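You operate a simulated robot arm through the tools that you are given. There is no shell and no other tool. Be economical: measure what you need, move in short steps, check, and stop when the job is done.

You run a simulated robot arm. Do the job below in one go: nothing can be reset, and whatever is moved stays where it is left.

TASK
Take the white chalk block and put it on the top of the machine one ledge.

The check looks at the end state, three seconds after you hand in, the way a careful person would. Anything else that was tipped, shoved, dropped, spilled or broken makes it a failure.

THE ROBOT
A 7-joint arm with a two-finger parallel gripper on a trunk, on a base that drives. Base frame: it is fixed to the floor where the robot stands at the start and does not move with it; the origin is under the middle of the robot, x ahead of it, y to its left, z up. Lengths are in cm, angles in degrees, forces in N, time in s.
With the tool pointing down near the work surface it reaches from about 18 to 72 cm from the robot's upright axis, wherever it stands. Its first joint turns from -166.0 to 166.0 degrees. Places, roughly: top of the machine one ledge [-220, 80, 80]. Payload 1.57 kg.
The TCP is the grasp point between the finger pads, 3 cm short of the fingertips. In the tool frame z runs along the fingers and y along their closing line. Largest opening 11 cm; finger width 2.4, thickness 1.2; the body of the gripper, 4.8 by 11.2 cm, starts 7.8 cm behind the TCP.
Orientation is told as [roll, pitch, yaw] about the base's x, y, z axes, in that order, counted from this pose: with the fingers straight down and closing along the base's y, the tool's x points along the base's -x, its y along +y and its z along -z.

THE INTERFACE
- The arm moves only by the tool nudge_tool. Its argument "plan" is text: rows parted by semicolons, each of 7 numbers parted by spaces: the shift along the base's x, y, z in m, then the turn, a rotation vector about the base's x, y, z in degrees, then the gripper command, from -1 (shut) to 1 (fully open), values between in proportion. In form: tx ty tz rx ry rz grip; .... A call has 1 to 10 rows; each row shifts and turns the commanded pose from where the row before left it. A row lasts 0.2 s, in which the tool goes at most 5 cm and 8.6 degrees; a call with a longer step from one row to the next is refused whole, and so is a gripper value outside its range. A pose out of reach is approached as far as the arm can. The call stops where the force on the tool passes 40 N (or 10 N more than at its start, if that is more) or the arm is blocked; 0.2 s more then pass. The fingers move at their own pace (about 4.5 cm/s each) and stop on an object; they squeeze with about 24 N. The grip force told is the motor's: it shows also when the fingers shut on nothing. Time passes only in rows, and 0.2 s behind the last, so rows that do not move let the fingers close. It gives the time, the measured TCP pose, the force on the tool (base axes), the opening and the grip force at its end, in the units of the frame above (readings bear some noise).
- Cameras (640 x 400 px; columns grow to the right, rows downward): "scene" is now at [3.76, 14.46, 146.31]; the picture's right is [-0.21, -0.98, 0.00], its down [-0.62, 0.14, -0.77] and it looks along [0.75, -0.17, -0.64] (base axes); focal length 285 px, centre (320, 200). "wrist" rides on the gripper at [7, 1.6, -14.1] in the tool frame; the picture's right is [-0.23, 0.97, 0.00], its down [-0.86, -0.20, -0.48] and it looks along [-0.47, -0.11, 0.88] (tool axes); focal length 222 px, centre (320, 200). There is no depth. A picture from a camera that has moved, and an enlarged one, comes with that camera's place and axes in the base frame and with its lens. The place of the scene camera against the robot may be out by one fixed shift of up to 2.5 cm in any direction.
- grab_frame(camera): a new picture of that camera. No time passes.
- slide_trunk(by): slides the trunk up (or, below 0, down) by that many cm; the arm and the scene camera ride with it, the base frame stays. It gives what a move gives, with no picture.
- roll_base(legs): drives the robot by 1 to 6 legs, each [ahead, turn to the left] in cm and degrees, along the robot's own axes; the way and the turn of a leg run together, so that a leg with both is an arc; at most 150 cm and 180 degrees a leg. The arm and the cameras ride along, it lands a little off, and it stops where it bumps. It gives what a move gives.
- turn_head(pan, tilt): turns the head with the scene camera to pan (to the left, within 155 degrees either way) and tilt (down, from -29 to 69), counted from straight ahead of the robot. It gives what a move gives.
- enlarge(camera, box): a new picture of the part [left, top, right, bottom] of that camera's present view, enlarged. No time passes.
- finish_job(): hands the job in; it is judged then, once.

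Go step by step. Nothing tells you exact positions but the pictures and the camera data: compare them with the known pose of the tool, close in by small moves and look again before you grip or let go. The budget is 120 turns and 98 pictures, counting those below and the enlarged ones. Unless the task says otherwise, let go and move clear before handing in, and close with one line.

The tools are called after "Call:" as name(argument=value, ...) on one line, values as JSON. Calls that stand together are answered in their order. nudge_tool: Moves the arm, as the interface text tells. Its arguments: {"type":"object","properties":{"plan":{"type":"string"}},"required":["plan"]} The other tools are called the same way: slide_trunk (by) slides the trunk up or down; roll_base (legs) drives the base; turn_head (pan, tilt) turns the head that bears the scene camera; grab_frame (camera) takes a picture; enlarge (camera, box) takes an enlarged picture of a part of a camera's view; finish_job () hands the job in.

At the start:

```text
time: 0.0
ee_pos: [48.1, 3.81, 111.89]
tcp_rot: [0.0, 0.0, 0.0]
force: [-0.6, -0.2, -0.3]
opening: 10.99
gripper_force: 0.0
trunk travel left (down, up): [-40.0, 19.0]
robot x, y, heading: [0.06, 0.09, -0.1]
head pan, tilt: [-12.4, 39.5]
```

scene: 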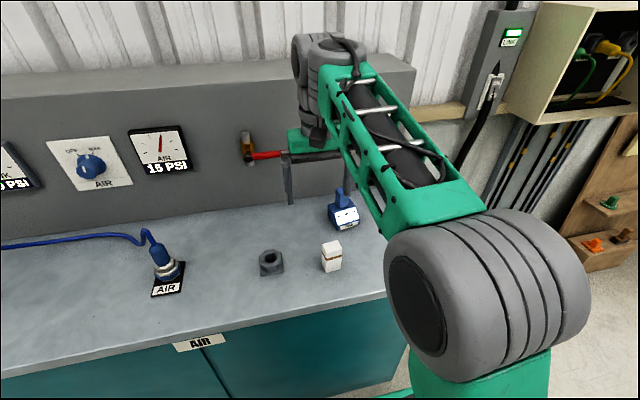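
wrist: 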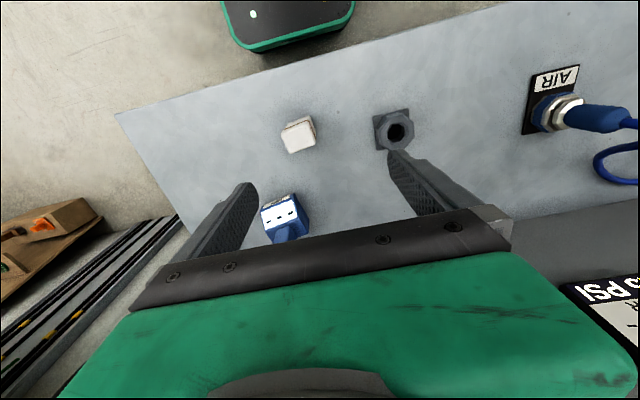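

The white block stands on the bench near the tool, at about [48, 0.5], with a dark nut to its left and a blue object beyond it. I'll look closer at both views first.

Call:
enlarge(camera="scene", box=[240, 170, 400, 290])

Call:
enlarge(camera="wrist", box=[220, 90, 420, 250])

Call:
turn_head(pan=150, tilt=20)

Call:
grab_frame(camera="scene")

```text
3.33 times, centred on (320, 230) of scene
camera zoom: at [3.76, 14.46, 146.31], right [-0.21, -0.98, 0.0], down [-0.62, 0.14, -0.77], along [0.75, -0.17, -0.64], focal length 949 px, centre (320, 100)
```

zoom: 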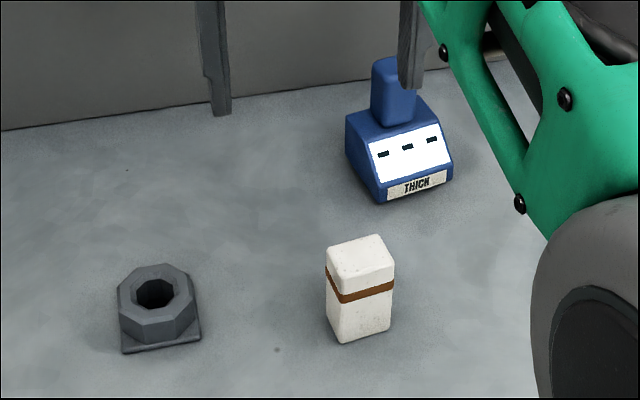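

```text
2.50 times, centred on (320, 170) of wrist
camera zoom: at [41.11, 5.47, 125.87], right [0.23, 0.97, 0.0], down [0.86, -0.2, 0.48], along [0.47, -0.11, -0.88], focal length 555 px, centre (320, 275)
```

zoom: 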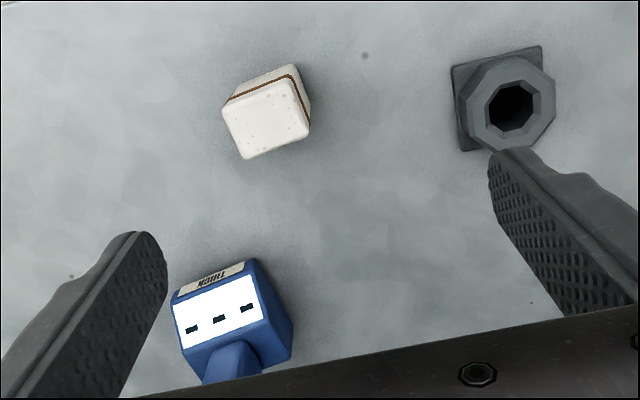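

```text
time: 2.5
ee_pos: [48.07, 3.77, 111.82]
tcp_rot: [-0.1, 0.0, 0.0]
force: [-0.2, -0.3, -0.7]
opening: 10.99
gripper_force: 0.1
trunk travel left (down, up): [-40.0, 19.0]
robot x, y, heading: [0.25, 0.15, -0.1]
head pan, tilt: [150.0, 20.0]
```

```text
93 pictures are left
camera scene: at [-12.64, 20.94, 149.37], right [0.5, 0.87, 0.0], down [0.3, -0.17, -0.94], along [-0.81, 0.47, -0.34], focal length 285 px, centre (320, 200)
```

scene: 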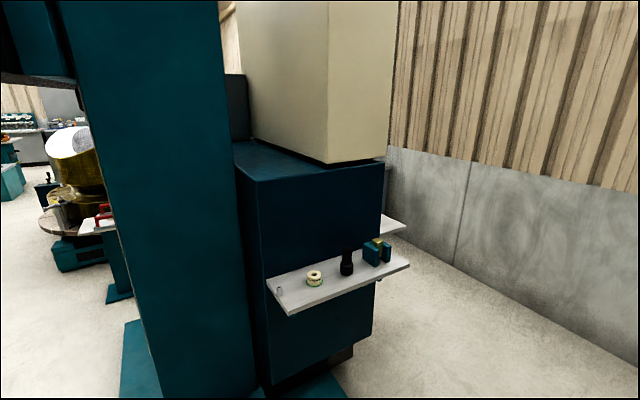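

The block is about 4.7 x 3.1 cm and 7 cm tall, near [48.0, 0.6], turned about +7° in yaw. The ledge area is behind the robot and I'll look for it later. Now I'll move above the block and check.

Call:
nudge_tool(plan="0 -0.016 -0.03 0 0 3.5 1; 0 -0.016 -0.03 0 0 3.5 1; 0 0 -0.03 0 0 0 1; 0 0 0 0 0 0 1; 0 0 0 0 0 0 1")

Call:
grab_frame(camera="wrist")

```text
time: 3.7
ee_pos: [47.93, 0.62, 102.83]
tcp_rot: [-0.1, 0.0, 7.0]
force: [-1.0, 0.1, 0.7]
opening: 11.0
gripper_force: 0.1
trunk travel left (down, up): [-40.0, 19.0]
robot x, y, heading: [0.0, -0.18, 0.0]
head pan, tilt: [150.0, 20.0]
```

```text
92 pictures are left
camera wrist: at [40.89, 1.43, 116.88], right [0.11, 0.99, 0.0], down [0.87, -0.09, 0.48], along [0.48, -0.05, -0.88], focal length 222 px, centre (320, 200)
```

wrist: 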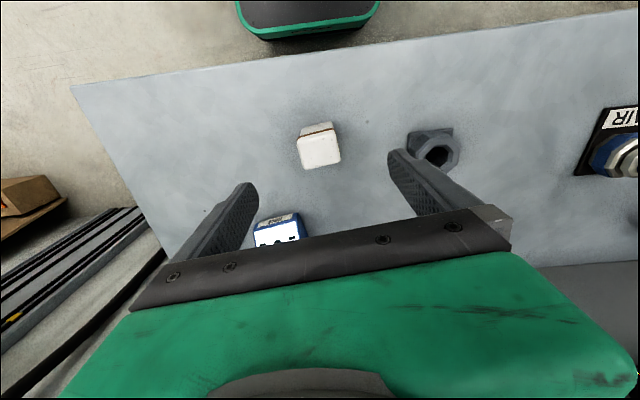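

The block sits centred between the fingers, with its yaw nearer 4°. I'll make a small correction, come down to about z = 89.7 and close.

Call:
nudge_tool(plan="0.002 0 -0.03 0 0 -3 1; 0 0 -0.03 0 0 0 1; 0 0 -0.03 0 0 0 1; 0 0 -0.02 0 0 0 1; 0 0 -0.01 0 0 0 1; 0 0 -0.01 0 0 0 1; 0 0 0 0 0 0 1")

Call:
grab_frame(camera="wrist")

```text
time: 5.3
ee_pos: [48.15, 0.73, 89.81]
tcp_rot: [0.1, 0.0, 4.0]
force: [-0.3, 0.4, -0.1]
opening: 10.98
gripper_force: 0.1
trunk travel left (down, up): [-40.0, 19.0]
robot x, y, heading: [-0.09, 0.25, 0.0]
head pan, tilt: [150.0, 20.0]
```

```text
91 pictures are left
camera wrist: at [41.13, 1.88, 103.91], right [0.16, 0.99, 0.0], down [0.87, -0.14, 0.48], along [0.47, -0.08, -0.88], focal length 222 px, centre (320, 200)
```

wrist: 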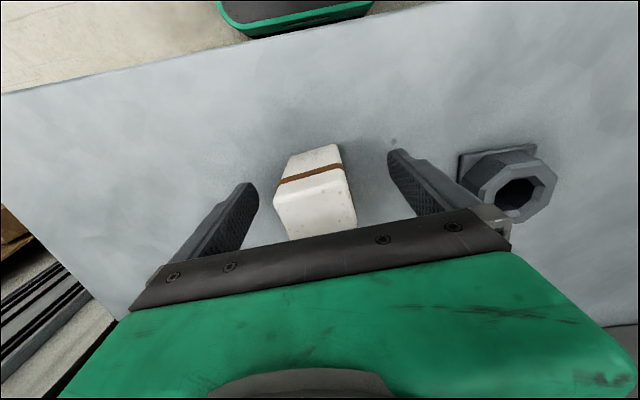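

The block is between the fingers and the depth looks right, so I'll close.

Call:
nudge_tool(plan="0 0 0 0 0 0 -1; 0 0 0 0 0 0 -1; 0 0 0 0 0 0 -1; 0 0 0 0 0 0 -1; 0 0 0 0 0 0 -1; 0 0 0 0 0 0 -1")

Call:
nudge_tool(plan="0 0 0.02 0 0 0 -1; 0 0 0.03 0 0 0 -1; 0 0 0.04 0 0 0 -1; 0 0 0.04 0 0 0 -1; 0 0 0.04 0 0 0 -1; 0 0 0.04 0 0 0 -1; 0 0 0 0 0 0 -1")

Call:
grab_frame(camera="wrist")

```text
time: 6.7
ee_pos: [48.1, 0.61, 89.83]
tcp_rot: [0.0, 0.0, 3.9]
force: [-0.3, -0.7, 1.6]
opening: 4.42
gripper_force: 23.9
trunk travel left (down, up): [-40.0, 19.0]
robot x, y, heading: [0.09, -0.05, -0.1]
head pan, tilt: [150.0, 20.0]
```

```text
time: 8.3
ee_pos: [48.17, 0.71, 111.07]
tcp_rot: [0.0, 0.0, 4.0]
force: [0.7, 0.1, -2.0]
opening: 4.37
gripper_force: 24.1
trunk travel left (down, up): [-40.0, 19.0]
robot x, y, heading: [-0.06, 0.12, -0.3]
head pan, tilt: [150.0, 20.0]
```

```text
90 pictures are left
camera wrist: at [41.18, 1.91, 125.08], right [0.16, 0.99, 0.0], down [0.87, -0.14, 0.48], along [0.47, -0.08, -0.88], focal length 222 px, centre (320, 200)
```

wrist: 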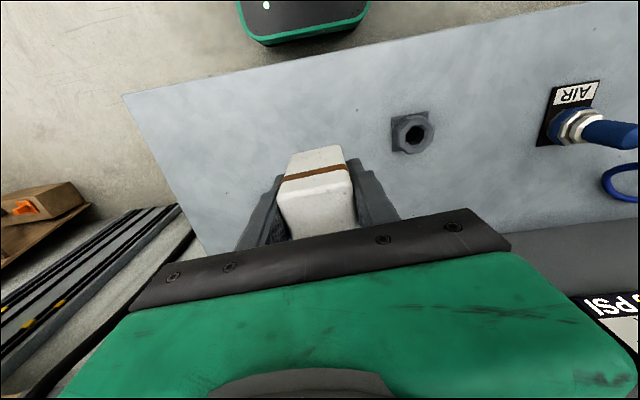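

The block is held and lifted. Next I'll look around for the machine ledges behind the robot.

Call:
turn_head(pan=-155, tilt=20)

Call:
grab_frame(camera="scene")

Call:
turn_head(pan=110, tilt=20)

Call:
grab_frame(camera="scene")

Call:
turn_head(pan=-100, tilt=20)

Call:
grab_frame(camera="scene")

```text
time: 12.4
ee_pos: [48.06, 0.82, 111.04]
tcp_rot: [-0.1, -0.1, 4.0]
force: [0.1, -0.5, -0.6]
opening: 4.39
gripper_force: 24.0
trunk travel left (down, up): [-40.0, 19.0]
robot x, y, heading: [-0.07, 0.28, -0.2]
head pan, tilt: [-154.7, 20.0]
```

```text
89 pictures are left
camera scene: at [-12.99, 12.3, 149.38], right [-0.43, 0.9, 0.0], down [0.31, 0.15, -0.94], along [-0.85, -0.4, -0.34], focal length 285 px, centre (320, 200)
```

scene: 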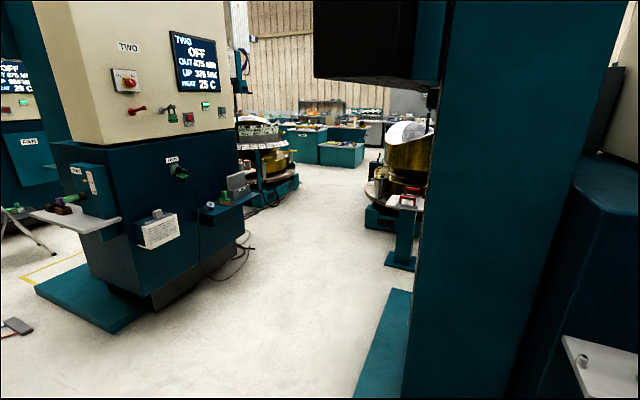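

```text
time: 16.1
ee_pos: [48.25, 0.74, 110.95]
tcp_rot: [0.1, 0.0, 4.0]
force: [-0.7, 0.3, -1.4]
opening: 4.36
gripper_force: 24.1
trunk travel left (down, up): [-40.0, 19.0]
robot x, y, heading: [0.21, 0.14, 0.1]
head pan, tilt: [110.0, 20.0]
```

```text
88 pictures are left
camera scene: at [-7.75, 25.04, 149.38], right [0.94, 0.34, 0.0], down [0.12, -0.32, -0.94], along [-0.32, 0.88, -0.34], focal length 285 px, centre (320, 200)
```

scene: 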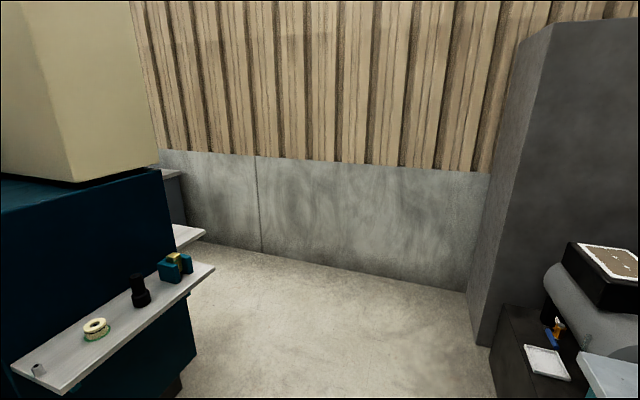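

```text
time: 19.2
ee_pos: [48.16, 0.78, 111.04]
tcp_rot: [-0.1, 0.1, 3.9]
force: [-0.5, -0.1, -1.6]
opening: 4.36
gripper_force: 24.6
trunk travel left (down, up): [-40.0, 19.0]
robot x, y, heading: [-0.13, -0.36, 0.1]
head pan, tilt: [-100.0, 20.0]
```

```text
87 pictures are left
camera scene: at [-6.19, 7.11, 149.38], right [-0.98, 0.17, 0.0], down [0.06, 0.34, -0.94], along [-0.16, -0.93, -0.34], focal length 285 px, centre (320, 200)
```

scene: 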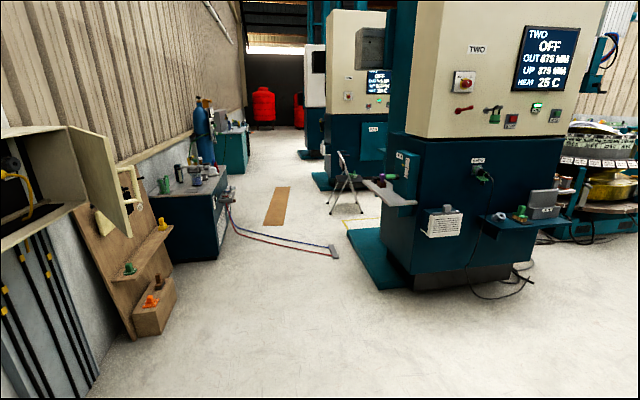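

The ledge at [-220, 80] must be on the far side of the machine behind me, past its column. There is an aisle at about y = -80 between the machines. I'll draw the arm in, back off the bench and drive round to look.

Call:
nudge_tool(plan="-0.03 0 0.02 0 0 0 -1; -0.04 0 0.02 0 0 0 -1; -0.04 0 0.02 0 0 0 -1; -0.04 0 0 0 0 0 -1; 0 0 0 0 0 0 -1")

Call:
roll_base(legs=[[-30, 0], [0, -90], [75, 0], [0, -90]])

Call:
turn_head(pan=0, tilt=25)

Call:
grab_frame(camera="scene")

```text
time: 20.4
ee_pos: [32.93, 0.73, 116.84]
tcp_rot: [0.0, 0.0, 3.9]
force: [-0.2, -0.4, -0.3]
opening: 4.36
gripper_force: 24.1
trunk travel left (down, up): [-40.0, 19.0]
robot x, y, heading: [-0.04, -0.13, 0.1]
head pan, tilt: [-100.0, 20.0]
```

```text
time: 33.7
ee_pos: [-62.72, -75.98, 116.92]
tcp_rot: [0.1, 0.0, -175.2]
force: [0.1, 0.5, -1.3]
opening: 4.38
gripper_force: 24.3
trunk travel left (down, up): [-40.0, 19.0]
robot x, y, heading: [-29.57, -74.41, -179.2]
head pan, tilt: [-100.0, 20.0]
```

```text
time: 35.4
ee_pos: [-62.81, -75.94, 116.96]
tcp_rot: [0.0, 0.0, -175.1]
force: [-0.8, -0.1, -0.9]
opening: 4.38
gripper_force: 24.1
trunk travel left (down, up): [-40.0, 19.0]
robot x, y, heading: [-29.39, -75.02, -179.2]
head pan, tilt: [0.0, 25.0]
```

```text
86 pictures are left
camera scene: at [-31.18, -89.4, 148.57], right [-0.02, 1.0, 0.0], down [0.42, 0.01, -0.91], along [-0.91, -0.01, -0.42], focal length 285 px, centre (320, 200)
```

scene: 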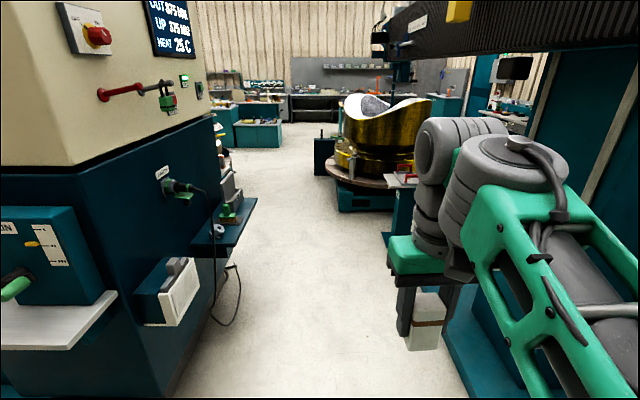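

The aisle is clear, so I'll drive ahead and look right toward machine one's far side.

Call:
roll_base(legs=[[110, 0]])

Call:
turn_head(pan=-60, tilt=25)

Call:
grab_frame(camera="scene")

Call:
turn_head(pan=-100, tilt=15)

Call:
grab_frame(camera="scene")

```text
time: 41.0
ee_pos: [-171.24, -79.23, 116.96]
tcp_rot: [0.1, -0.1, -174.0]
force: [0.6, 0.3, -2.0]
opening: 4.38
gripper_force: 24.2
trunk travel left (down, up): [-40.0, 19.0]
robot x, y, heading: [-137.93, -77.31, -178.0]
head pan, tilt: [0.0, 25.0]
```

```text
time: 42.3
ee_pos: [-171.36, -79.4, 117.04]
tcp_rot: [0.0, 0.1, -174.0]
force: [0.4, 0.7, -1.9]
opening: 4.39
gripper_force: 24.3
trunk travel left (down, up): [-40.0, 19.0]
robot x, y, heading: [-138.38, -77.59, -178.0]
head pan, tilt: [-60.0, 25.0]
```

```text
85 pictures are left
camera scene: at [-135.18, -84.12, 148.57], right [0.85, 0.53, 0.0], down [0.22, -0.36, -0.91], along [-0.48, 0.77, -0.42], focal length 285 px, centre (320, 200)
```

scene: 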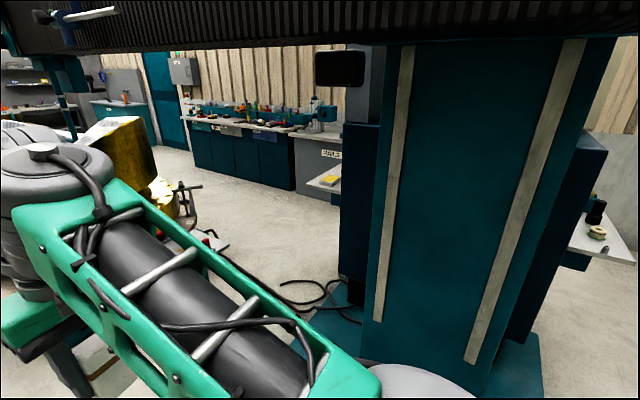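

```text
time: 43.4
ee_pos: [-171.37, -79.31, 116.9]
tcp_rot: [0.0, 0.0, -174.1]
force: [0.6, 0.4, -2.0]
opening: 4.41
gripper_force: 24.0
trunk travel left (down, up): [-40.0, 19.0]
robot x, y, heading: [-138.53, -77.25, -178.0]
head pan, tilt: [-100.0, 15.0]
```

```text
84 pictures are left
camera scene: at [-129.0, -82.68, 150.19], right [0.99, -0.14, 0.0], down [-0.04, -0.26, -0.97], along [0.13, 0.96, -0.26], focal length 285 px, centre (320, 200)
```

scene: 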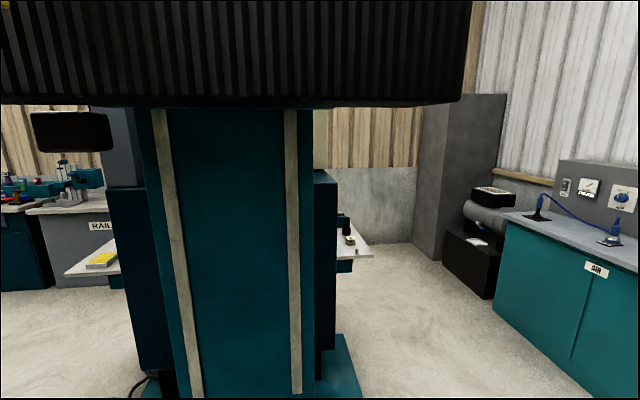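

The target ledge, with a yellow sponge on it, is on the machine's -x side at about [-226, 70, 80]. I'll drive on a little to see how to get there.

Call:
roll_base(legs=[[45, 0]])

Call:
turn_head(pan=-85, tilt=25)

Call:
grab_frame(camera="scene")

Call:
turn_head(pan=0, tilt=35)

Call:
grab_frame(camera="scene")

```text
time: 46.1
ee_pos: [-215.96, -80.75, 117.0]
tcp_rot: [0.0, 0.1, -174.1]
force: [0.4, -0.3, -1.8]
opening: 4.37
gripper_force: 23.7
trunk travel left (down, up): [-40.0, 19.0]
robot x, y, heading: [-182.75, -78.97, -178.0]
head pan, tilt: [-100.0, 15.0]
```

```text
time: 46.9
ee_pos: [-216.07, -80.83, 116.94]
tcp_rot: [0.0, 0.0, -174.1]
force: [-0.6, 0.3, -0.6]
opening: 4.38
gripper_force: 24.2
trunk travel left (down, up): [-40.0, 19.0]
robot x, y, heading: [-183.17, -79.14, -178.1]
head pan, tilt: [-85.0, 25.0]
```

```text
83 pictures are left
camera scene: at [-176.07, -84.31, 148.57], right [0.99, 0.12, 0.0], down [0.05, -0.42, -0.91], along [-0.11, 0.9, -0.42], focal length 285 px, centre (320, 200)
```

scene: 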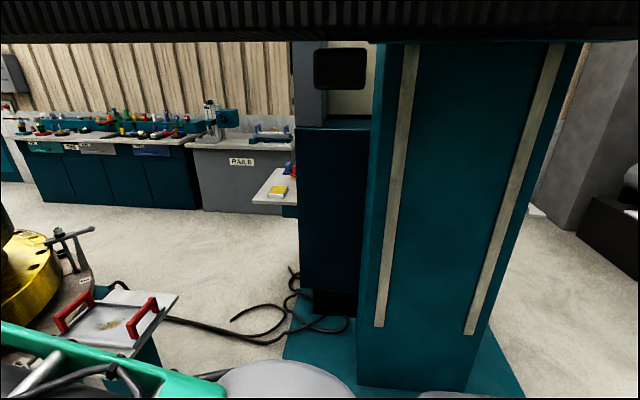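

```text
time: 48.4
ee_pos: [-216.01, -80.8, 116.96]
tcp_rot: [0.0, 0.0, -174.1]
force: [0.5, 0.6, -0.4]
opening: 4.37
gripper_force: 24.1
trunk travel left (down, up): [-40.0, 19.0]
robot x, y, heading: [-182.72, -79.11, -178.0]
head pan, tilt: [0.0, 35.0]
```

```text
82 pictures are left
camera scene: at [-183.78, -93.75, 146.99], right [-0.03, 1.0, 0.0], down [0.57, 0.02, -0.82], along [-0.82, -0.03, -0.57], focal length 285 px, centre (320, 200)
```

scene: 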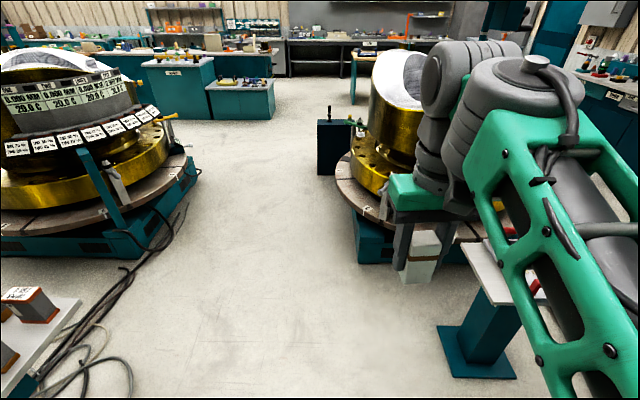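

The ledge spans about x -236..-207 and y 62..115. The pedestal with the tray blocks the direct way, so I'll go round the brass drum on its west side, keeping to the open aisle.

Call:
roll_base(legs=[[0, 29], [125, 0], [0, -31]])

Call:
turn_head(pan=0, tilt=30)

Call:
grab_frame(camera="scene")

```text
time: 57.7
ee_pos: [-321.99, -144.64, 116.91]
tcp_rot: [-0.1, 0.0, -175.3]
force: [-0.5, 0.2, -1.2]
opening: 4.38
gripper_force: 24.2
trunk travel left (down, up): [-40.0, 19.0]
robot x, y, heading: [-288.78, -143.98, -179.2]
head pan, tilt: [0.0, 35.0]
```

```text
time: 58.3
ee_pos: [-321.94, -144.63, 116.91]
tcp_rot: [0.0, 0.0, -175.4]
force: [-0.6, -0.1, -1.1]
opening: 4.35
gripper_force: 23.9
trunk travel left (down, up): [-40.0, 19.0]
robot x, y, heading: [-288.85, -143.76, -179.4]
head pan, tilt: [0.0, 30.0]
```

```text
81 pictures are left
camera scene: at [-290.34, -158.29, 147.77], right [-0.01, 1.0, 0.0], down [0.5, 0.01, -0.87], along [-0.87, -0.01, -0.5], focal length 285 px, centre (320, 200)
```

scene: 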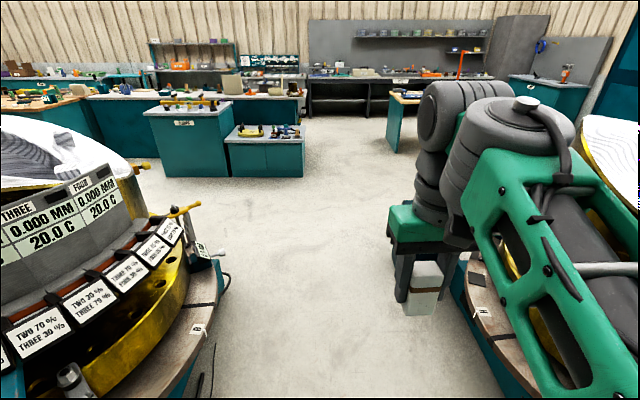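

The lane between the two turntables is clear. I'll go on.

Call:
roll_base(legs=[[110, 0]])

Call:
turn_head(pan=-30, tilt=30)

Call:
grab_frame(camera="scene")

Call:
turn_head(pan=-90, tilt=30)

Call:
grab_frame(camera="scene")

```text
time: 63.9
ee_pos: [-430.62, -146.65, 116.82]
tcp_rot: [0.1, 0.0, -174.8]
force: [-0.3, 0.4, -1.2]
opening: 4.38
gripper_force: 23.8
trunk travel left (down, up): [-40.0, 19.0]
robot x, y, heading: [-397.84, -145.47, -178.8]
head pan, tilt: [0.0, 30.0]
```

```text
time: 64.8
ee_pos: [-430.79, -146.62, 116.89]
tcp_rot: [0.0, 0.0, -174.7]
force: [0.1, 0.1, -1.6]
opening: 4.35
gripper_force: 23.7
trunk travel left (down, up): [-40.0, 19.0]
robot x, y, heading: [-397.79, -145.14, -178.6]
head pan, tilt: [-30.0, 30.0]
```

```text
80 pictures are left
camera scene: at [-397.81, -155.47, 147.77], right [0.48, 0.88, 0.0], down [0.44, -0.24, -0.87], along [-0.76, 0.42, -0.5], focal length 285 px, centre (320, 200)
```

scene: 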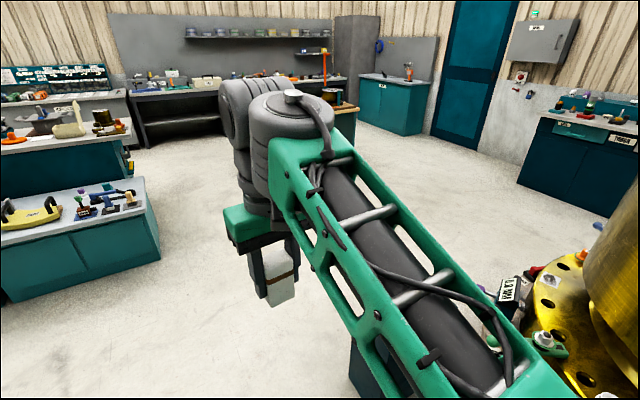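

```text
time: 66.2
ee_pos: [-430.61, -146.66, 116.96]
tcp_rot: [0.1, 0.0, -174.8]
force: [-0.2, -0.7, -1.5]
opening: 4.38
gripper_force: 23.5
trunk travel left (down, up): [-40.0, 19.0]
robot x, y, heading: [-397.74, -145.63, -178.8]
head pan, tilt: [-90.0, 30.0]
```

```text
79 pictures are left
camera scene: at [-390.07, -150.78, 147.77], right [1.0, 0.02, 0.0], down [0.01, -0.5, -0.87], along [-0.02, 0.87, -0.5], focal length 285 px, centre (320, 200)
```

scene: 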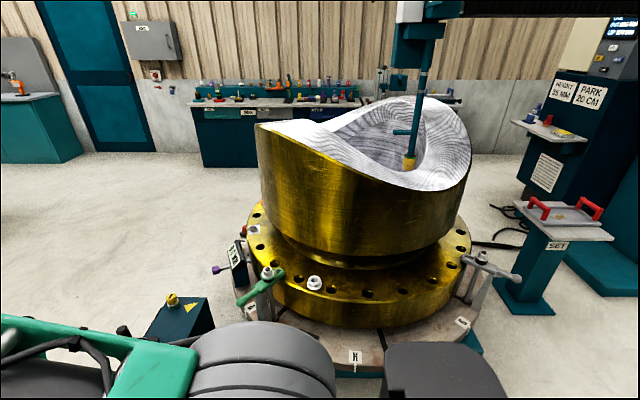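

The way is clear west of the black box, which reaches to about x = -462. I'll drive to x = -503, turn north and go up to y ≈ 95.

Call:
roll_base(legs=[[105, 0], [0, -91], [120, 0]])

Call:
turn_head(pan=-45, tilt=30)

Call:
grab_frame(camera="scene")

```text
time: 81.2
ee_pos: [-504.88, 4.79, 116.96]
tcp_rot: [-0.1, 0.0, 93.5]
force: [-0.2, -0.2, -0.6]
opening: 4.35
gripper_force: 23.6
trunk travel left (down, up): [-40.0, 19.0]
robot x, y, heading: [-504.41, -28.41, 89.1]
head pan, tilt: [-90.0, 30.0]
```

```text
time: 82.3
ee_pos: [-504.91, 4.88, 117.03]
tcp_rot: [0.0, 0.0, 93.6]
force: [-0.3, 1.0, -1.2]
opening: 4.38
gripper_force: 23.7
trunk travel left (down, up): [-40.0, 19.0]
robot x, y, heading: [-504.36, -28.24, 89.6]
head pan, tilt: [-45.0, 30.0]
```

```text
78 pictures are left
camera scene: at [-512.17, -26.98, 147.77], right [0.7, -0.71, 0.0], down [-0.36, -0.35, -0.87], along [0.62, 0.61, -0.5], focal length 285 px, centre (320, 200)
```

scene: 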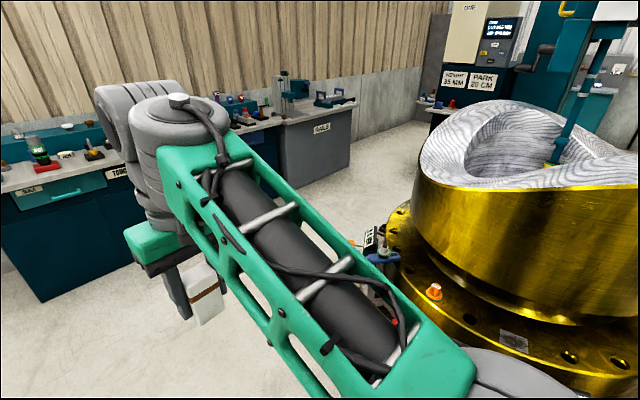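

The bench fronts are at y ≈ 195 and the turntable ends near y ≈ 48. I'll go to y ≈ 115, turn to face +x and approach.

Call:
roll_base(legs=[[141, 0], [0, -89.5], [100, 0]])

Call:
turn_head(pan=-5, tilt=30)

Call:
grab_frame(camera="scene")

```text
time: 98.1
ee_pos: [-373.24, 118.42, 116.89]
tcp_rot: [0.0, 0.0, 5.0]
force: [-0.8, 0.0, -1.3]
opening: 4.37
gripper_force: 24.4
trunk travel left (down, up): [-40.0, 19.0]
robot x, y, heading: [-406.74, 117.05, 1.2]
head pan, tilt: [-45.0, 30.0]
```

```text
time: 99.1
ee_pos: [-373.21, 118.37, 116.82]
tcp_rot: [-0.1, 0.0, 5.1]
force: [0.5, 0.3, -1.8]
opening: 4.38
gripper_force: 23.9
trunk travel left (down, up): [-40.0, 19.0]
robot x, y, heading: [-406.1, 117.09, 1.0]
head pan, tilt: [-5.0, 30.0]
```

```text
77 pictures are left
camera scene: at [-402.16, 132.64, 147.77], right [-0.07, -1.0, 0.0], down [-0.5, 0.03, -0.87], along [0.86, -0.06, -0.5], focal length 285 px, centre (320, 200)
```

scene: 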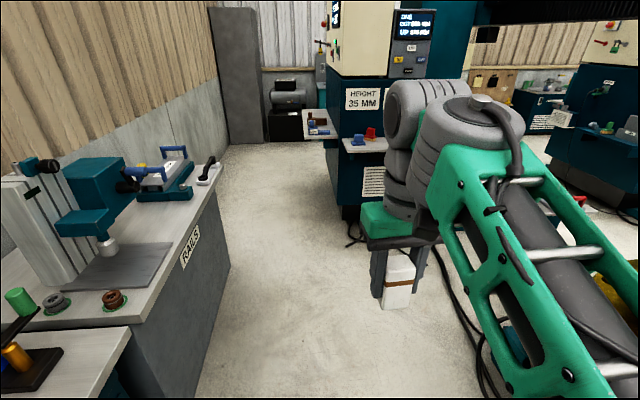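

Machine one's west ledge, with blue and red items on it, is ahead. I'll approach to about [-290, 101], facing it.

Call:
roll_base(legs=[[0, -9], [115, 0], [0, 8]])

Call:
grab_frame(camera="wrist")

Call:
turn_head(pan=0, tilt=45)

Call:
grab_frame(camera="scene")

```text
time: 106.2
ee_pos: [-259.41, 103.16, 116.95]
tcp_rot: [0.0, 0.0, 4.7]
force: [0.6, -0.2, -1.6]
opening: 4.36
gripper_force: 24.3
trunk travel left (down, up): [-40.0, 19.0]
robot x, y, heading: [-292.49, 102.31, 0.8]
head pan, tilt: [-5.0, 30.0]
```

```text
76 pictures are left
camera wrist: at [-266.48, 104.29, 130.98], right [0.14, 0.99, 0.0], down [0.87, -0.13, 0.48], along [0.47, -0.07, -0.88], focal length 222 px, centre (320, 200)
```

wrist: 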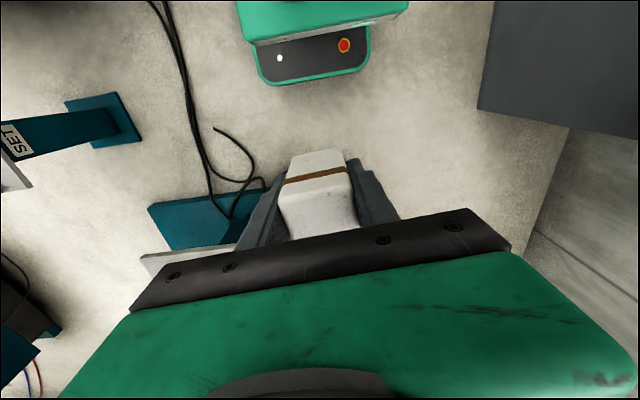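

```text
time: 107.0
ee_pos: [-259.43, 103.19, 116.86]
tcp_rot: [0.0, 0.0, 4.8]
force: [0.7, -0.2, -1.6]
opening: 4.37
gripper_force: 24.2
trunk travel left (down, up): [-40.0, 19.0]
robot x, y, heading: [-292.57, 101.93, 0.8]
head pan, tilt: [0.0, 45.0]
```

```text
75 pictures are left
camera scene: at [-289.19, 118.4, 145.51], right [0.01, -1.0, 0.0], down [-0.71, -0.01, -0.71], along [0.71, 0.01, -0.71], focal length 285 px, centre (320, 200)
```

scene: 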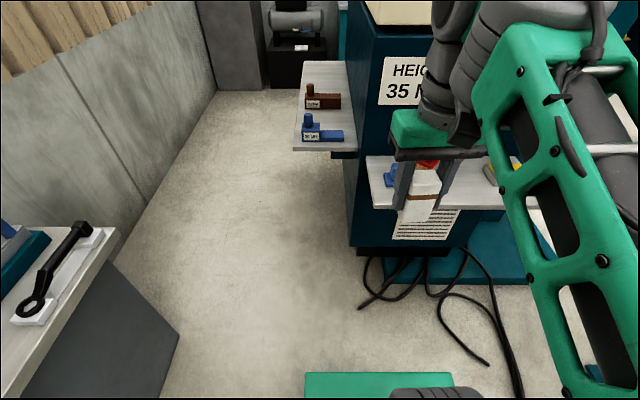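

The ledge spans x ≈ -227..-200 with its north end at y ≈ 100. A blue and a red item and the sponge stand on it, and there seems to be free space around y ≈ 68–85. I'll creep a bit closer and then bring the wrist camera over it at a safe height.

Call:
roll_base(legs=[[12, 0]])

Call:
nudge_tool(plan="0 -0.03 0 0 0 0 -1; 0.01 -0.04 0 0 0 0 -1; 0.02 -0.04 0 0 0 0 -1; 0.02 -0.04 0 0 0 0 -1; 0.03 -0.03 0 0 0 0 -1; 0.03 -0.03 0 0 0 0 -1; 0.02 -0.02 0 0 0 0 -1; 0 0 0 0 0 0 -1")

Call:
grab_frame(camera="wrist")

Call:
grab_frame(camera="scene")

```text
time: 108.2
ee_pos: [-247.31, 103.54, 117.05]
tcp_rot: [0.0, 0.0, 4.9]
force: [-0.3, -0.3, -2.1]
opening: 4.36
gripper_force: 24.0
trunk travel left (down, up): [-40.0, 19.0]
robot x, y, heading: [-280.42, 102.13, 1.0]
head pan, tilt: [0.0, 45.0]
```

```text
time: 110.0
ee_pos: [-234.41, 80.39, 117.0]
tcp_rot: [0.0, 0.0, 4.9]
force: [0.4, -0.3, -1.1]
opening: 4.39
gripper_force: 24.5
trunk travel left (down, up): [-40.0, 19.0]
robot x, y, heading: [-280.31, 102.3, 0.9]
head pan, tilt: [0.0, 45.0]
```

```text
74 pictures are left
camera wrist: at [-241.41, 81.48, 131.07], right [0.14, 0.99, 0.0], down [0.87, -0.12, 0.48], along [0.47, -0.07, -0.88], focal length 222 px, centre (320, 200)
```

wrist: 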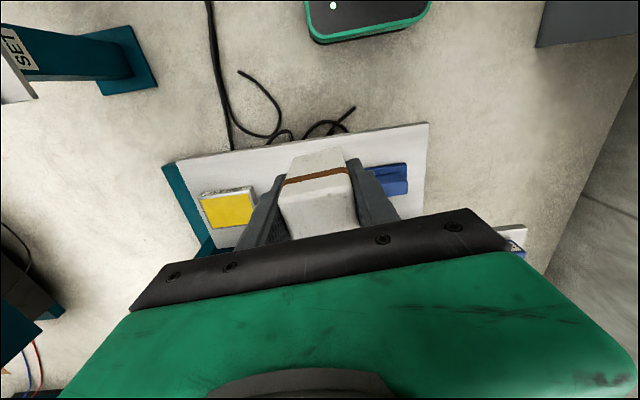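

```text
73 pictures are left
camera scene: at [-277.22, 118.56, 145.51], right [0.02, -1.0, 0.0], down [-0.71, -0.01, -0.71], along [0.71, 0.01, -0.71], focal length 285 px, centre (320, 200)
```

scene: 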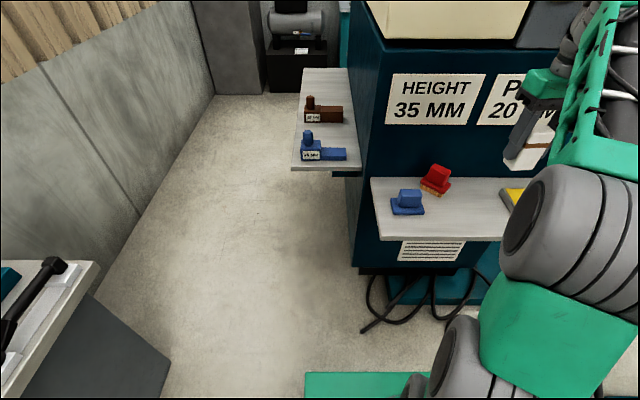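

The free space is clear: the sponge ends at y ≈ 60, the blue item starts at y ≈ 87 and the red one is at about [-207, 76–86]. I'll set the block at about [-218, 72]. First I'll roll 5 cm closer for reach, then move over and partway down.

Call:
roll_base(legs=[[5, 0]])

Call:
nudge_tool(plan="0.03 -0.02 0 0 0 0 -1; 0.03 -0.03 0 0 0 0 -1; 0.03 -0.03 -0.02 0 0 0 -1; 0.02 0 -0.03 0 0 0 -1; 0 0 -0.04 0 0 0 -1; 0 0 -0.04 0 0 0 -1; 0 0 -0.03 0 0 0 -1; 0 0 0 0 0 0 -1")

Call:
grab_frame(camera="wrist")

Call:
grab_frame(camera="scene")

```text
time: 111.0
ee_pos: [-229.37, 80.56, 116.97]
tcp_rot: [0.0, 0.2, 4.9]
force: [0.2, 0.6, -0.2]
opening: 4.37
gripper_force: 23.9
trunk travel left (down, up): [-40.0, 19.0]
robot x, y, heading: [-275.74, 102.45, 1.3]
head pan, tilt: [0.0, 45.0]
```

```text
time: 112.8
ee_pos: [-219.3, 72.99, 100.15]
tcp_rot: [0.0, 0.0, 4.9]
force: [0.1, -0.3, -0.9]
opening: 4.37
gripper_force: 24.0
out of reach, approached as far as the arm can: row 3
trunk travel left (down, up): [-40.0, 19.0]
robot x, y, heading: [-275.54, 102.49, 1.0]
head pan, tilt: [0.0, 45.0]
```

```text
72 pictures are left
camera wrist: at [-226.35, 74.01, 114.31], right [0.14, 0.99, 0.0], down [0.87, -0.13, 0.48], along [0.47, -0.07, -0.88], focal length 222 px, centre (320, 200)
```

wrist: 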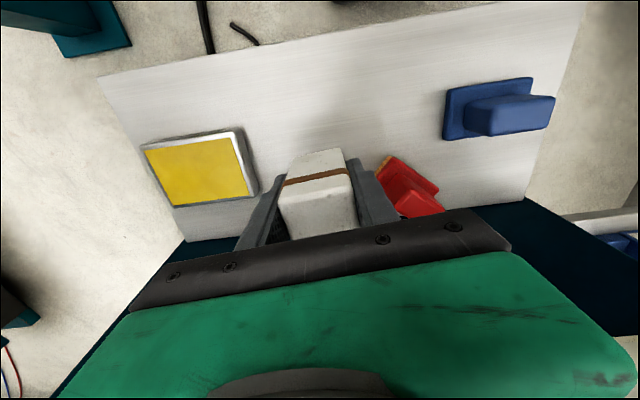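

```text
71 pictures are left
camera scene: at [-272.2, 118.65, 145.51], right [0.02, -1.0, 0.0], down [-0.71, -0.01, -0.71], along [0.71, 0.01, -0.71], focal length 285 px, centre (320, 200)
```

scene: 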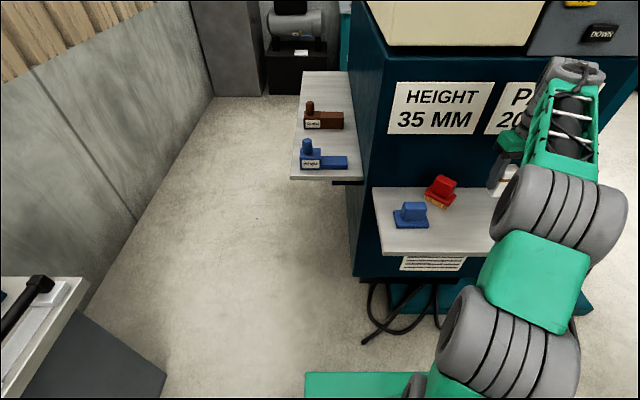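

The block is over the free spot, clear of the sponge, red and blue items. I'll lower it to just above the ledge.

Call:
nudge_tool(plan="0 0 -0.03 0 0 0 -1; 0 0 -0.03 0 0 0 -1; 0 0 -0.03 0 0 0 -1; 0 0 -0.02 0 0 0 -1; 0 0 -0.015 0 0 0 -1; 0 0 0 0 0 0 -1")

Call:
grab_frame(camera="wrist")

```text
time: 114.0
ee_pos: [-218.97, 72.95, 89.59]
tcp_rot: [-0.7, -0.9, 5.1]
force: [0.8, 0.6, 13.2]
opening: 4.36
gripper_force: 23.9
trunk travel left (down, up): [-40.0, 19.0]
robot x, y, heading: [-275.47, 102.62, 0.8]
head pan, tilt: [0.0, 45.0]
stopped in row 5: the force on the tool passed its limit (the readings are from after the stop); the commanded pose is now the measured one
```

```text
70 pictures are left
camera wrist: at [-226.15, 74.19, 103.6], right [0.14, 0.99, -0.01], down [0.86, -0.12, 0.5], along [0.49, -0.08, -0.87], focal length 222 px, centre (320, 200)
```

wrist: 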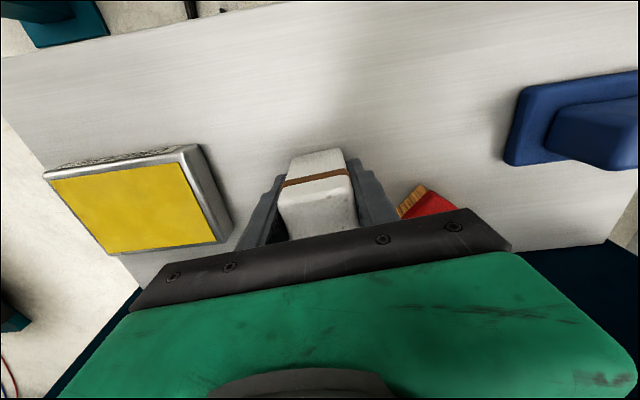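

The block touched down: triangulation puts the ledge at z ≈ 85, which matches the contact height. I'll level the slight tilt, ease the pressure and check before opening.

Call:
nudge_tool(plan="0 0 0.001 0.7 0.9 0 -1; 0 0 0 0 0 0 -1; 0 0 0 0 0 0 -1")

Call:
enlarge(camera="wrist", box=[220, 120, 440, 250])

Call:
grab_frame(camera="scene")

```text
time: 114.8
ee_pos: [-218.83, 72.91, 89.82]
tcp_rot: [0.1, 0.0, 5.0]
force: [7.2, -5.7, 20.4]
opening: 4.38
gripper_force: 23.7
trunk travel left (down, up): [-40.0, 19.0]
robot x, y, heading: [-275.48, 102.42, 0.8]
head pan, tilt: [0.0, 45.0]
```

```text
2.91 times, centred on (330, 185) of wrist
camera zoom: at [-225.88, 73.99, 103.7], right [0.14, 0.99, 0.0], down [0.87, -0.13, 0.48], along [0.48, -0.07, -0.88], focal length 646 px, centre (291, 244)
```

zoom: 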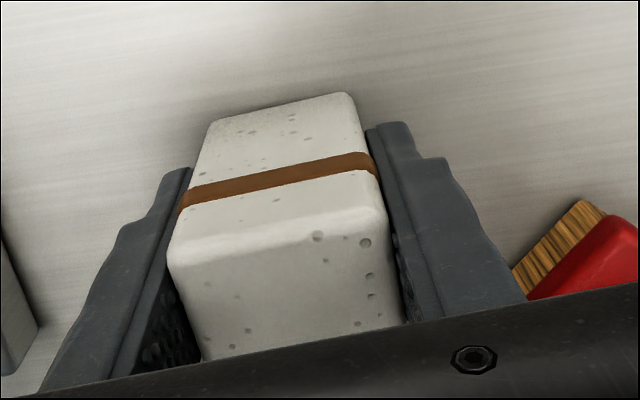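

```text
68 pictures are left
camera scene: at [-272.31, 118.69, 145.52], right [0.02, -1.0, 0.0], down [-0.71, -0.01, -0.71], along [0.71, 0.01, -0.71], focal length 285 px, centre (320, 200)
```

scene: 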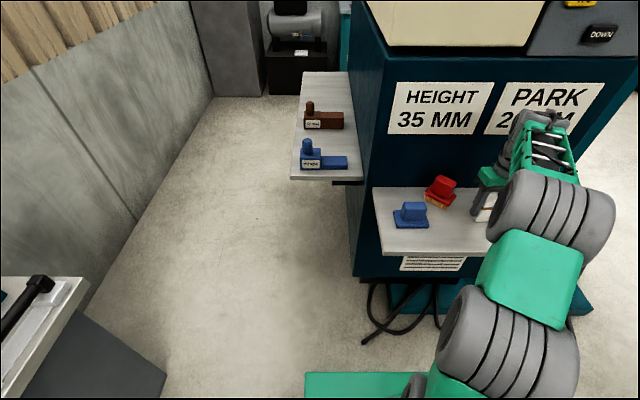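

The block sits flat on the ledge, still pressed with about 20 N. I'll lift a hair to relieve that, then open partway.

Call:
nudge_tool(plan="0 0 0.001 0 0 0 -1; 0 0 0 0 0 0 -1")

```text
time: 115.3
ee_pos: [-218.87, 73.03, 89.52]
tcp_rot: [0.3, 0.0, 5.0]
force: [6.8, -6.2, 21.4]
opening: 4.37
gripper_force: 23.9
trunk travel left (down, up): [-40.0, 19.0]
robot x, y, heading: [-275.7, 102.28, 1.1]
head pan, tilt: [0.0, 45.0]
```

Call:
nudge_tool(plan="0 0 0.002 0 0 0 -1; 0 0 0 0 0 0 -1")

```text
time: 116.0
ee_pos: [-218.85, 73.23, 89.58]
tcp_rot: [0.5, 0.4, 4.9]
force: [0.3, -3.2, 6.9]
opening: 4.38
gripper_force: 24.0
trunk travel left (down, up): [-40.0, 19.0]
robot x, y, heading: [-275.54, 102.37, 1.2]
head pan, tilt: [0.0, 45.0]
```

The force is down to about 7 N. I'll open partway now.

Call:
nudge_tool(plan="0 0 0 0 0 0 -0.1; 0 0 0 0 0 0 0.1; 0 0 0 0 0 0 0.35; 0 0 0 0 0 0 0.35; 0 0 0 0 0 0 0.35")

Call:
grab_frame(camera="wrist")

```text
time: 117.2
ee_pos: [-218.81, 73.04, 89.8]
tcp_rot: [0.4, 0.1, 5.0]
force: [0.1, -0.4, 0.1]
opening: 7.43
gripper_force: 0.1
trunk travel left (down, up): [-40.0, 19.0]
robot x, y, heading: [-275.53, 102.44, 0.9]
head pan, tilt: [0.0, 45.0]
```

```text
67 pictures are left
camera wrist: at [-225.85, 74.03, 103.82], right [0.14, 0.99, 0.0], down [0.87, -0.13, 0.48], along [0.47, -0.06, -0.88], focal length 222 px, centre (320, 200)
```

wrist: 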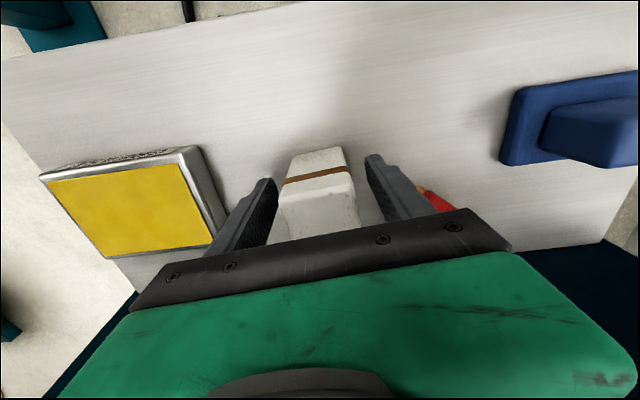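

The block stands free on the ledge. I'll lift straight up and check.

Call:
nudge_tool(plan="0 0 0.02 0 0 0 0.35; 0 0 0.03 0 0 0 0.35; 0 0 0.03 0 0 0 0.35; 0 0 0.03 0 0 0 0.35; -0.02 0 0.03 0 0 0 0.35; -0.04 0.03 0.03 0 0 0 0.35; -0.04 0.04 0 0 0 0 0.35; -0.04 0.04 0 0 0 0 0.35; 0 0 0 0 0 0 0.35")

Call:
grab_frame(camera="wrist")

Call:
grab_frame(camera="scene")

```text
refused: row 6 steps farther than a row can; nothing moved
```

```text
66 pictures are left
camera wrist: at [-225.85, 74.03, 103.82], right [0.14, 0.99, 0.0], down [0.87, -0.13, 0.48], along [0.47, -0.06, -0.88], focal length 222 px, centre (320, 200)
```

wrist: 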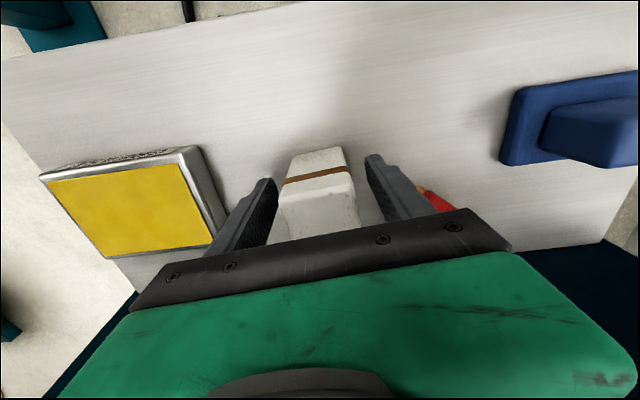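

```text
65 pictures are left
camera scene: at [-272.23, 118.65, 145.51], right [0.02, -1.0, 0.0], down [-0.71, -0.01, -0.71], along [0.71, 0.01, -0.71], focal length 285 px, centre (320, 200)
```

scene: 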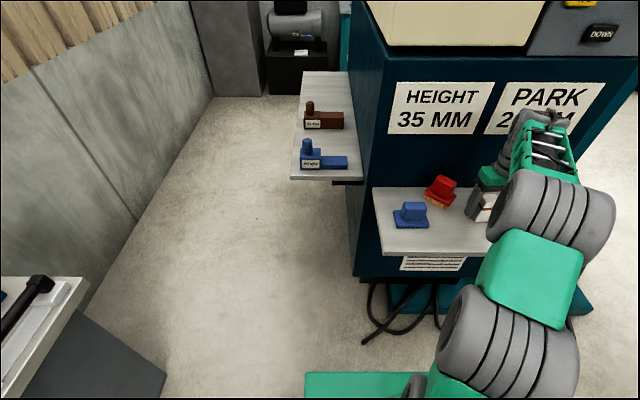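

That plan was refused because one row was too long, so nothing moved. I'll use shorter rows.

Call:
nudge_tool(plan="0 0 0.02 0 0 0 0.35; 0 0 0.03 0 0 0 0.35; 0 0 0.03 0 0 0 0.35; 0 0 0.03 0 0 0 0.35; -0.02 0 0.03 0 0 0 0.35; -0.03 0.01 0.03 0 0 0 0.35; -0.04 0.02 0 0 0 0 0.35; -0.04 0.02 0 0 0 0 0.35; 0 0 0 0 0 0 0.35")

Call:
grab_frame(camera="wrist")

Call:
grab_frame(camera="scene")

```text
time: 119.2
ee_pos: [-232.02, 78.3, 106.78]
tcp_rot: [0.3, 0.1, 4.9]
force: [-0.3, -0.2, 0.4]
opening: 7.43
gripper_force: 0.0
trunk travel left (down, up): [-40.0, 19.0]
robot x, y, heading: [-275.23, 102.58, 0.8]
head pan, tilt: [0.0, 45.0]
```

```text
64 pictures are left
camera wrist: at [-238.94, 79.23, 120.79], right [0.14, 0.99, 0.0], down [0.87, -0.13, 0.48], along [0.47, -0.06, -0.88], focal length 222 px, centre (320, 200)
```

wrist: 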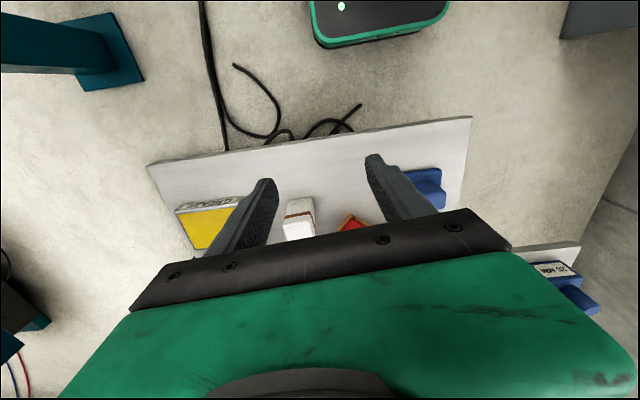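

```text
63 pictures are left
camera scene: at [-272.28, 118.68, 145.5], right [0.02, -1.0, 0.0], down [-0.71, -0.01, -0.71], along [0.71, 0.01, -0.71], focal length 285 px, centre (320, 200)
```

scene: 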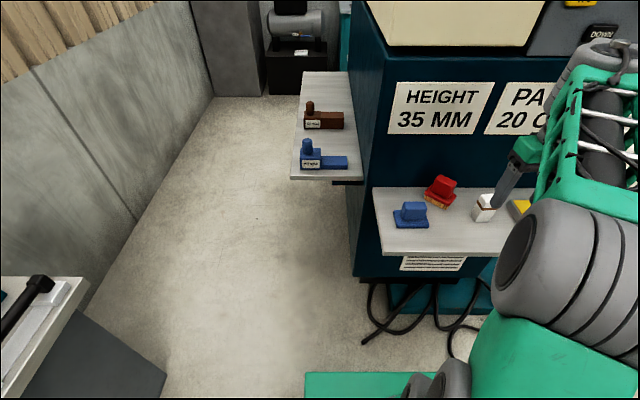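

The block stands upright on machine one's west ledge, its neighbours haven't moved and the gripper is clear. I'm handing in.

Call:
finish_job()

```text
The job is handed in.
```

The white chalk block is standing upright on top of the machine one ledge, at about [-219, 73]; I saw nothing else moved, and the job is handed in.
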